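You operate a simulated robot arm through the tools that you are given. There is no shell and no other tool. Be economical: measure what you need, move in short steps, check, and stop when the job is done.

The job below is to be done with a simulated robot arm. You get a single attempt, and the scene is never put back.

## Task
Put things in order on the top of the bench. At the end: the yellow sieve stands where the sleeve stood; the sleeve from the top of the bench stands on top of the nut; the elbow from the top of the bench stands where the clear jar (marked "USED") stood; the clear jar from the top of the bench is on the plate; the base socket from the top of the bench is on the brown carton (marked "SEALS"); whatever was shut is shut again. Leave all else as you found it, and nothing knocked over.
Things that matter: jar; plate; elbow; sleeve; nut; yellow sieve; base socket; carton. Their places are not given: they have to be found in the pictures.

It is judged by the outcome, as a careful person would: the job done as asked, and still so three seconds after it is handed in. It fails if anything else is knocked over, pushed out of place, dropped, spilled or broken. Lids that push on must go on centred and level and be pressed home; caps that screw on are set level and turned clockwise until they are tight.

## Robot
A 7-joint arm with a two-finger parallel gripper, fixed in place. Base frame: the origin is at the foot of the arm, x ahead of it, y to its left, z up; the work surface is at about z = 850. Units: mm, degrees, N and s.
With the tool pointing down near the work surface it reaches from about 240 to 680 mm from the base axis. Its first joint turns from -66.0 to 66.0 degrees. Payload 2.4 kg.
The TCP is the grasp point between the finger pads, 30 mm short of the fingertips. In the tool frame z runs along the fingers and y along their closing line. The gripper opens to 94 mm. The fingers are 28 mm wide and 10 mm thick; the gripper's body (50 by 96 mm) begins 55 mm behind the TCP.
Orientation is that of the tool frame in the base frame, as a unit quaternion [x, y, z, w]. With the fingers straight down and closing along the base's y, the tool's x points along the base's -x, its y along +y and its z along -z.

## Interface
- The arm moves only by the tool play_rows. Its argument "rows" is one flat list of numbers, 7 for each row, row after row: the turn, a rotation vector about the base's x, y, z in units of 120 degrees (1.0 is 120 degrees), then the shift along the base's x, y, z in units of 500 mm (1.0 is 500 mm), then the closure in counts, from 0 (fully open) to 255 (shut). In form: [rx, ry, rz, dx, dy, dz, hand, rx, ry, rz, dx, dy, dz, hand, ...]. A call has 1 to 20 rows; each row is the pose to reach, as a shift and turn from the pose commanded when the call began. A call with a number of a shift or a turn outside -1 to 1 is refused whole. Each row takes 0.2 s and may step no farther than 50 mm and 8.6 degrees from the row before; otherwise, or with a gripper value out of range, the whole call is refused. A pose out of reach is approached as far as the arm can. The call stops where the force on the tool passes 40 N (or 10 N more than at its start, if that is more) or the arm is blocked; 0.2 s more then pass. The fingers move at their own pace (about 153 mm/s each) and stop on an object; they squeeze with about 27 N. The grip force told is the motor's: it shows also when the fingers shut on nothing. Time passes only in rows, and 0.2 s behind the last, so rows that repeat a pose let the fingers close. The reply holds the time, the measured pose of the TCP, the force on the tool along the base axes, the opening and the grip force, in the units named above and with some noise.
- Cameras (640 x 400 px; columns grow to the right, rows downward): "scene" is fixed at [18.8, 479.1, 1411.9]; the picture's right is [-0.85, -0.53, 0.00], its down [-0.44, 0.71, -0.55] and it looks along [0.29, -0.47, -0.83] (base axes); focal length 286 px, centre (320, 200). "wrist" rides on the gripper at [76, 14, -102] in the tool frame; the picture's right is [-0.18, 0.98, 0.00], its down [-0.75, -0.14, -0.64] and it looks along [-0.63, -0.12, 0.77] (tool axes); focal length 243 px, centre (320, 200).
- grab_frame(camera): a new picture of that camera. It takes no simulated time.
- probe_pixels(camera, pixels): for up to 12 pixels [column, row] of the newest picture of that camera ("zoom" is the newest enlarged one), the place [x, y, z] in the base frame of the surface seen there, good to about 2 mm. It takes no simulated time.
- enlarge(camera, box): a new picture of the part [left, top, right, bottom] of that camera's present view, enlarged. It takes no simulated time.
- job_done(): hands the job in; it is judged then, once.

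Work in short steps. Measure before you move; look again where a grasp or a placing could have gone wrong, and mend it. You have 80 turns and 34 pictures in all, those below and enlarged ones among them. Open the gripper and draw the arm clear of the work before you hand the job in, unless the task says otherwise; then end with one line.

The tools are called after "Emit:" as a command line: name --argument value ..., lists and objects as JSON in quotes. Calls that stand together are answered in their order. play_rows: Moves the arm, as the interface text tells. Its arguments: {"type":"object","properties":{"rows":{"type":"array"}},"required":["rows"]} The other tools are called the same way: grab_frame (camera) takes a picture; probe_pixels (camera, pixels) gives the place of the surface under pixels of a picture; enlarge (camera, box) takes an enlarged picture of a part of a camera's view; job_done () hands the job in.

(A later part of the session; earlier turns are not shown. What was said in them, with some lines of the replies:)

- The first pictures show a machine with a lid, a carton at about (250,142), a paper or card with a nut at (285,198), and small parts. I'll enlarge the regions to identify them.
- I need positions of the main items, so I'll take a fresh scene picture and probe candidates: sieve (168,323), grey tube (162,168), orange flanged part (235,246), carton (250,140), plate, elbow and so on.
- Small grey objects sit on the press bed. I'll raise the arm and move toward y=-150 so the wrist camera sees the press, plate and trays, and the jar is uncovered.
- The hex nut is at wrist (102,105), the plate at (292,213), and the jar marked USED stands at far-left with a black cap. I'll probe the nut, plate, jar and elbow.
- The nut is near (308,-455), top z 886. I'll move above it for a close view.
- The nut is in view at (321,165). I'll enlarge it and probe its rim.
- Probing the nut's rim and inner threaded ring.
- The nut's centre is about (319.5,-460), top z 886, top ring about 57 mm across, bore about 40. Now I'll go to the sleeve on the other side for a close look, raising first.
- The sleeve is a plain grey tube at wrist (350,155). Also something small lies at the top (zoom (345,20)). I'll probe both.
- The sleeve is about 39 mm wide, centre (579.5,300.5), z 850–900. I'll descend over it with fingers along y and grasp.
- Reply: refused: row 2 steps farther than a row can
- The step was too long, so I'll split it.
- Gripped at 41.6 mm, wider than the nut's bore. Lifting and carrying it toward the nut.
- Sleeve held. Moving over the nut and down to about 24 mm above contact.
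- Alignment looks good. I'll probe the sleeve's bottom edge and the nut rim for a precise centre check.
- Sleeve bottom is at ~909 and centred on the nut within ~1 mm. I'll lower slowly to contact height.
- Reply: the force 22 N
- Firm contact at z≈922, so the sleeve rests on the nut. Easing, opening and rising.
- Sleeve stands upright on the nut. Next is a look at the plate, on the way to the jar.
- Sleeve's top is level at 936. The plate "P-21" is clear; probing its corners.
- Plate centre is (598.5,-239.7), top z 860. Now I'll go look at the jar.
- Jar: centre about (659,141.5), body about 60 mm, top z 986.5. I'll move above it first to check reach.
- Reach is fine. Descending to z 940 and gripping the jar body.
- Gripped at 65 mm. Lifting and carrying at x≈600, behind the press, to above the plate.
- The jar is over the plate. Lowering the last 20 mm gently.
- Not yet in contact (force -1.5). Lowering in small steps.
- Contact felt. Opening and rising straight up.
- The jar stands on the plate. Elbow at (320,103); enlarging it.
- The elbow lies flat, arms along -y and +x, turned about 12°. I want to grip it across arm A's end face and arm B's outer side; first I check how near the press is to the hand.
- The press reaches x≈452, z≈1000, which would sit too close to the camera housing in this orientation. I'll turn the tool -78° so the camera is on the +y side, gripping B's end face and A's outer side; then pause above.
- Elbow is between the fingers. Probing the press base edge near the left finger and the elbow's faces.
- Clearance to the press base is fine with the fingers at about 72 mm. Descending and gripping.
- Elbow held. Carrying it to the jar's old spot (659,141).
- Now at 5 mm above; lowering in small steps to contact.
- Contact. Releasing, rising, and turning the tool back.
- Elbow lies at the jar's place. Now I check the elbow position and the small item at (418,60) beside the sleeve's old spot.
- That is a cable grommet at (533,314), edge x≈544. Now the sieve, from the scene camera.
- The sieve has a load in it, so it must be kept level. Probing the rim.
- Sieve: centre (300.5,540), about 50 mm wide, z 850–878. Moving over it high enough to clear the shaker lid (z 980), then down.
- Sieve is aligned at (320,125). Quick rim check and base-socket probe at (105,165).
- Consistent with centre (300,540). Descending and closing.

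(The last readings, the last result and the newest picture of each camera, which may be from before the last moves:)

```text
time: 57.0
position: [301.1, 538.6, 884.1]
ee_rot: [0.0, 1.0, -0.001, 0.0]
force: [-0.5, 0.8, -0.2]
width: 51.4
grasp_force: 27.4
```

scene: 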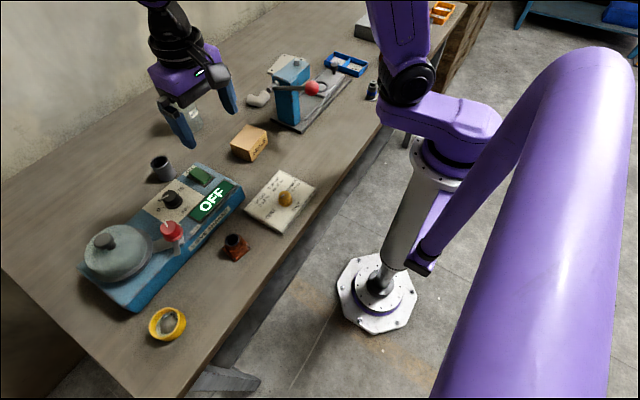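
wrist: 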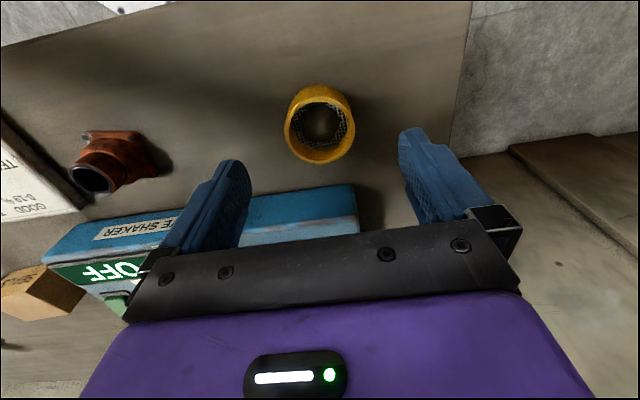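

Gripped at 51.4 mm. Lifting smoothly and carrying it level over the shaker.

Emit:
play_rows --rows '[0, 0, 0, 0, 0, 0.02, 255, 0, 0, 0, 0, 0, 0.07, 255, 0, 0, 0, 0, 0, 0.13, 255, 0, 0, 0, 0, 0, 0.2, 255, 0, 0, 0, 0, 0, 0.27, 255, 0, 0, 0, 0, 0, 0.33, 255, 0, 0, 0, 0.01, -0.009, 0.355, 255, 0, 0, 0, 0.05, -0.043, 0.36, 255, 0, 0, 0, 0.1, -0.086, 0.36, 255, 0, 0, 0, 0.15, -0.129, 0.36, 255, 0, 0, 0, 0.2, -0.172, 0.36, 255, 0, 0, 0, 0.25, -0.215, 0.36, 255, 0, 0, 0, 0.3, -0.258, 0.36, 255, 0, 0, 0, 0.35, -0.3, 0.36, 255, 0, 0, 0, 0.4, -0.343, 0.36, 255, 0, 0, 0, 0.45, -0.386, 0.36, 255, 0, 0, 0, 0.5, -0.429, 0.36, 255, 0, 0, 0, 0.54, -0.463, 0.36, 255, 0, 0, 0, 0.558, -0.479, 0.36, 255, 0, 0, 0, 0.558, -0.479, 0.36, 255]'

Emit:
play_rows --rows '[0, 0, 0, 0, 0, -0.03, 255, 0, 0, 0, 0, 0, -0.09, 255, 0, 0, 0, 0, 0, -0.15, 255, 0, 0, 0, 0, 0, -0.21, 255, 0, 0, 0, 0, 0, -0.27, 255, 0, 0, 0, 0, 0, -0.32, 255, 0, 0, 0, 0, 0, -0.345, 255, 0, 0, 0, 0, 0, -0.352, 255, 0, 0, 0, 0, 0, -0.356, 255, 0, 0, 0, 0, 0, -0.356, 255]'

```text
time: 61.2
position: [580.3, 300.8, 1064.6]
ee_rot: [0.001, 1.0, 0.0, 0.0]
force: [0.3, 0.5, -0.1]
width: 51.4
grasp_force: 26.9
```

```text
time: 63.4
position: [580.5, 300.2, 886.7]
ee_rot: [-0.001, 1.0, 0.0, 0.001]
force: [0.6, 0.2, -1.4]
width: 51.5
grasp_force: 27.0
```

2 mm left; lowering to contact.

Emit:
play_rows --rows '[0, 0, 0, 0, 0, -0.002, 255, 0, 0, 0, 0, 0, -0.004, 255, 0, 0, 0, 0, 0, -0.005, 255, 0, 0, 0, 0, 0, -0.005, 255]'

```text
time: 64.4
position: [581.2, 301.1, 885.3]
ee_rot: [0.0, 1.0, 0.0, 0.002]
force: [-1.1, -1.4, 7.7]
width: 51.3
grasp_force: 26.7
```

Contact made. Releasing, rising, and going to view the base socket.

Emit:
play_rows --rows '[0, 0, 0, 0, 0, -0.005, 180, 0, 0, 0, 0, 0, -0.005, 60, 0, 0, 0, 0, 0, -0.005, 60, 0, 0, 0, 0, 0, 0.03, 40, 0, 0, 0, 0, 0, 0.11, 0, 0, 0, 0, 0, 0, 0.2, 0, 0, 0, 0, 0, 0, 0.28, 0, 0, 0, 0, -0.04, 0.01, 0.32, 0, 0, 0, 0, -0.12, 0.025, 0.32, 0, 0, 0, 0, -0.21, 0.04, 0.32, 0, 0, 0, 0, -0.3, 0.055, 0.32, 0, 0, 0, 0, -0.39, 0.07, 0.32, 0, 0, 0, 0, -0.48, 0.085, 0.32, 0, 0, 0, 0, -0.57, 0.1, 0.32, 0, 0, 0, 0, -0.64, 0.11, 0.32, 0, 0, 0, 0, -0.68, 0.12, 0.28, 0, 0, 0, 0, -0.68, 0.12, 0.2, 0, 0, 0, 0, -0.68, 0.12, 0.2, 0]'

Emit:
enlarge --camera "wrist" --box '[220, 80, 440, 220]'

Emit:
grab_frame --camera "scene"

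```text
time: 68.2
position: [239.3, 361.1, 985.0]
ee_rot: [-0.001, 1.0, 0.0, 0.0]
force: [0.1, -0.2, -0.8]
width: 93.8
grasp_force: 0.0
```

```text
2.86 times, centred on (330, 150) of wrist
```

zoom: 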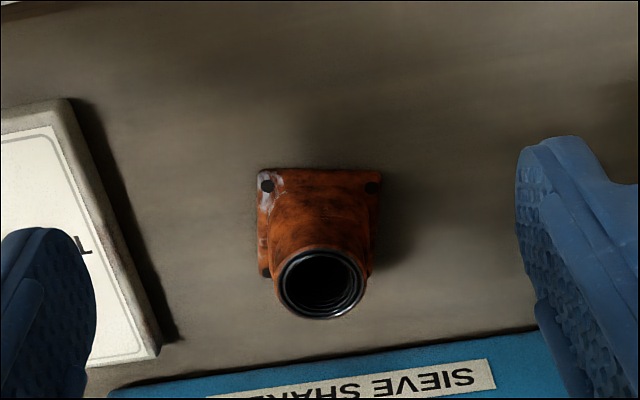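

```text
7 pictures are left
```

scene: 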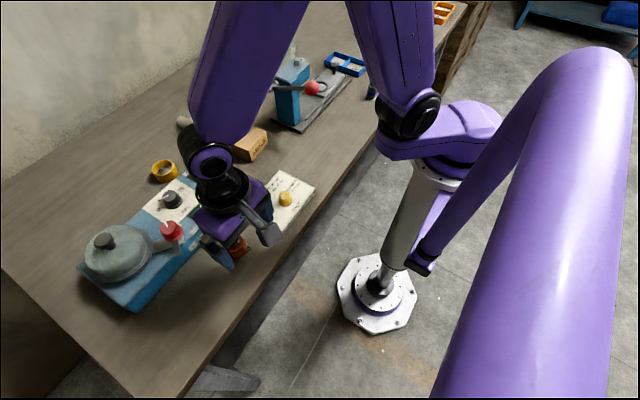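

Sieve stands in place. Probing the base socket and its surroundings (card edge, shaker edge).

Emit:
probe_pixels --camera "zoom" --pixels '[[280, 285], [363, 285], [322, 250], [322, 316], [260, 172], [380, 172], [262, 272], [320, 172], [270, 230], [372, 230], [160, 340], [325, 360]]'

```text
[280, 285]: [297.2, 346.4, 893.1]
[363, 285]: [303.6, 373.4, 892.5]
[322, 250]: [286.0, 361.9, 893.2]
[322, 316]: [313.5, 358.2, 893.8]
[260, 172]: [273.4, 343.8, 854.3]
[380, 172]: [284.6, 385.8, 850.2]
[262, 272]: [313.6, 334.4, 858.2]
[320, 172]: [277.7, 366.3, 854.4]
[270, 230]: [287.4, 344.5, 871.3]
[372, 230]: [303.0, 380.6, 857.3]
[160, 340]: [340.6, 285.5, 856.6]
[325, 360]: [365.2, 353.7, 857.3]
```

Socket: rim centre (300,360), tube about 28–32 mm, top z 893, flange to ~858. Gripping the tube with tips at 863.

Emit:
play_rows --rows '[0, 0, 0, 0.06, 0, 0, 60, 0, 0, 0, 0.121, -0.001, 0, 60, 0, 0, 0, 0.121, -0.001, -0.08, 60, 0, 0, 0, 0.121, -0.001, -0.14, 60, 0, 0, 0, 0.121, -0.001, -0.181, 60, 0, 0, 0, 0.121, -0.001, -0.181, 60, 0, 0, 0, 0.121, -0.001, -0.181, 255, 0, 0, 0, 0.121, -0.001, -0.181, 255, 0, 0, 0, 0.121, -0.001, -0.181, 255]'

Emit:
play_rows --rows '[0, 0, 0, 0, 0, 0.01, 255, 0, 0, 0, 0, 0, 0.03, 255, 0, 0, 0, 0, 0, 0.03, 255]'

Emit:
enlarge --camera "wrist" --box '[220, 80, 440, 220]'

```text
time: 70.2
position: [301.7, 359.6, 893.1]
ee_rot: [0.0, 1.0, 0.0, 0.0]
force: [0.1, 0.9, -0.1]
width: 37.0
grasp_force: 27.4
```

```text
time: 71.0
position: [302.4, 359.5, 909.3]
ee_rot: [0.0, 1.0, 0.001, 0.0]
force: [-0.6, -1.2, -2.8]
width: 37.0
grasp_force: 26.6
```

```text
2.86 times, centred on (330, 150) of wrist
```

zoom: 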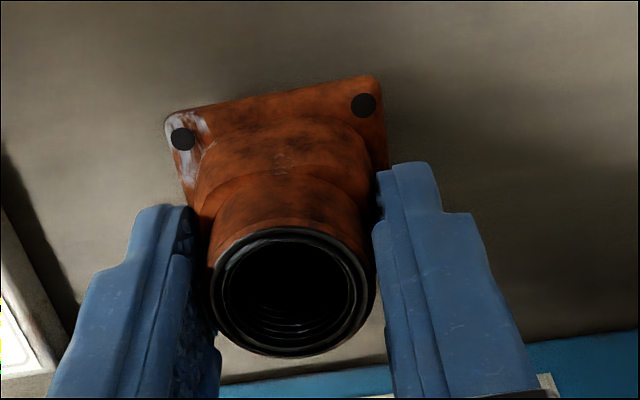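

Held securely. Raising and moving toward the carton for a view.

Emit:
play_rows --rows '[0, 0, 0, 0, 0, 0.05, 255, 0, 0, 0, 0, 0, 0.12, 255, 0, 0, 0, 0, 0, 0.2, 255, 0, 0, 0, 0.02, -0.03, 0.25, 255, 0, 0, 0, 0.04, -0.09, 0.26, 255, 0, 0, 0, 0.06, -0.16, 0.26, 255, 0, 0, 0, 0.08, -0.23, 0.26, 255, 0, 0, 0, 0.1, -0.3, 0.26, 255, 0, 0, 0, 0.12, -0.37, 0.26, 255, 0, 0, 0, 0.14, -0.44, 0.26, 255, 0, 0, 0, 0.16, -0.49, 0.26, 255, 0, 0, 0, 0.16, -0.49, 0.26, 255]'

Emit:
grab_frame --camera "wrist"

```text
time: 73.6
position: [380.1, 114.1, 1039.2]
ee_rot: [0.0, 1.0, 0.0, 0.0]
force: [0.0, 0.3, -2.6]
width: 36.8
grasp_force: 26.8
```

```text
5 pictures are left
```

wrist: 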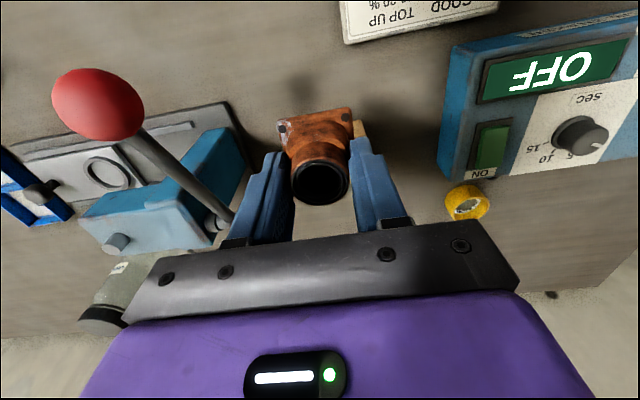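

The carton is hidden behind the socket here; using the scene camera.

Emit:
enlarge --camera "scene" --box '[210, 110, 290, 170]'

```text
6.67 times, centred on (250, 140) of scene
```

zoom: 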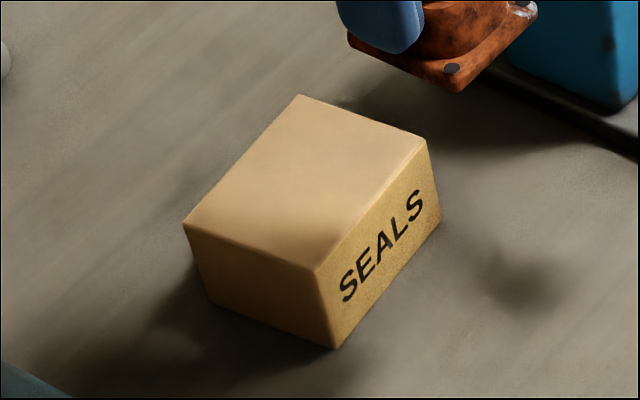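

Emit:
probe_pixels --camera "zoom" --pixels '[[301, 100], [422, 142], [318, 266], [188, 223], [305, 185], [455, 86], [350, 40], [530, 10]]'

```text
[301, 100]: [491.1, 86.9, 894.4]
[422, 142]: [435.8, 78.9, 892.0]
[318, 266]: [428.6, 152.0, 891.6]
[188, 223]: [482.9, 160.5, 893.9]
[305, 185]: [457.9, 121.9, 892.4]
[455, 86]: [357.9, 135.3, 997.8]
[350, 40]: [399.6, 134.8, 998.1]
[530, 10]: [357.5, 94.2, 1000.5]
```

Carton top centre (459.6,119.6), z≈893. Moving the socket over it and down to ~8 mm above.

Emit:
play_rows --rows '[0, 0, 0, 0.05, 0.003, 0, 255, 0, 0, 0, 0.11, 0.006, 0, 255, 0, 0, 0, 0.159, 0.009, 0, 255, 0, 0, 0, 0.159, 0.009, -0.07, 255, 0, 0, 0, 0.159, 0.009, -0.13, 255, 0, 0, 0, 0.159, 0.009, -0.17, 255, 0, 0, 0, 0.159, 0.009, -0.186, 255, 0, 0, 0, 0.159, 0.009, -0.194, 255, 0, 0, 0, 0.159, 0.009, -0.194, 255]'

Emit:
play_rows --rows '[0, 0, 0, 0, 0, -0.003, 255, 0, 0, 0, 0, 0, -0.005, 255, 0, 0, 0, 0, 0, -0.005, 255]'

```text
time: 75.6
position: [459.9, 118.9, 940.6]
ee_rot: [0.0, 1.0, 0.0, 0.0]
force: [-0.4, 1.0, -2.7]
width: 37.1
grasp_force: 27.2
```

```text
time: 76.4
position: [461.0, 119.3, 938.4]
ee_rot: [0.0, 1.0, 0.0, 0.001]
force: [0.6, -0.1, -3.3]
width: 37.0
grasp_force: 26.5
```

Not in contact yet; another 1–2 mm.

Emit:
play_rows --rows '[0, 0, 0, 0, 0, -0.001, 255, 0, 0, 0, 0, 0, -0.002, 255, 0, 0, 0, 0, 0, -0.002, 255]'

```text
time: 77.2
position: [460.9, 118.2, 937.7]
ee_rot: [0.0, 1.0, 0.001, 0.0]
force: [0.0, -0.8, -0.8]
width: 37.0
grasp_force: 27.0
```

Just touching. One more millimetre to seat it.

Emit:
play_rows --rows '[0, 0, 0, 0, 0, -0.001, 255, 0, 0, 0, 0, 0, -0.002, 255, 0, 0, 0, 0, 0, -0.002, 255]'

```text
time: 78.0
position: [460.2, 119.2, 938.6]
ee_rot: [0.0, 1.0, 0.0, 0.0]
force: [-4.4, -0.6, 17.4]
width: 36.8
grasp_force: 27.3
```

Seated. Releasing, rising, and retreating to near the starting pose.

Emit:
play_rows --rows '[0, 0, 0, 0, 0, 0.001, 255, 0, 0, 0, 0, 0, 0.001, 150, 0, 0, 0, 0, 0, 0.001, 100, 0, 0, 0, 0, 0, 0.001, 60, 0, 0, 0, 0, 0, 0.03, 60, 0, 0, 0, 0, 0, 0.1, 60, 0, 0, 0, 0, 0, 0.18, 40, 0, 0, 0, 0, 0, 0.26, 0, 0, 0, 0, -0.04, 0.06, 0.31, 0, 0, 0, 0, -0.09, 0.13, 0.31, 0, 0, 0, 0, -0.14, 0.2, 0.31, 0, 0, 0, 0, -0.14, 0.26, 0.31, 0, 0, 0, 0, -0.14, 0.26, 0.31, 0]'

Emit:
grab_frame --camera "scene"

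Emit:
grab_frame --camera "wrist"

```text
time: 80.8
position: [389.0, 249.5, 1092.2]
ee_rot: [0.001, 1.0, 0.0, 0.0]
force: [-0.5, -0.3, 0.5]
width: 93.9
grasp_force: 0.0
```

```text
3 pictures are left
```

scene: 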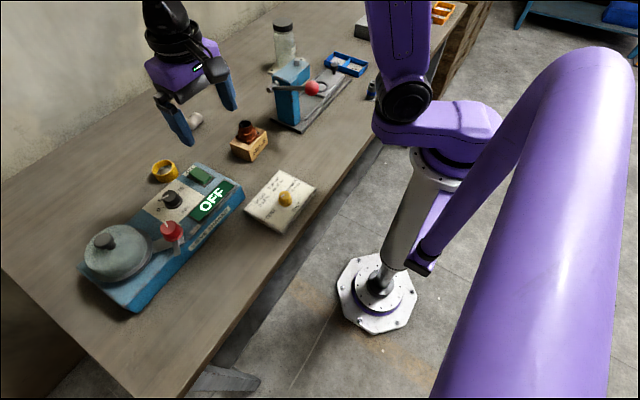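

```text
2 pictures are left
```

wrist: 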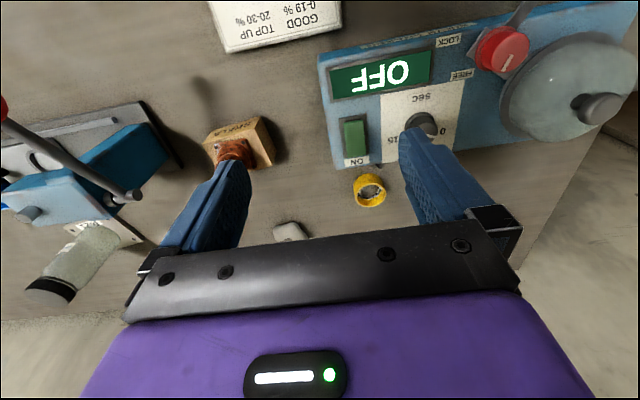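

The pictures show the sieve, elbow, jar and socket in place and upright. The sleeve was checked level on the nut earlier. Nothing was opened, and the arm is clear with the gripper open, so I'm handing in.

Emit:
job_done

```text
The job is handed in.
```

The job is handed in: all five pieces are where you asked, nothing was opened or knocked over, and the arm is clear with the gripper open.
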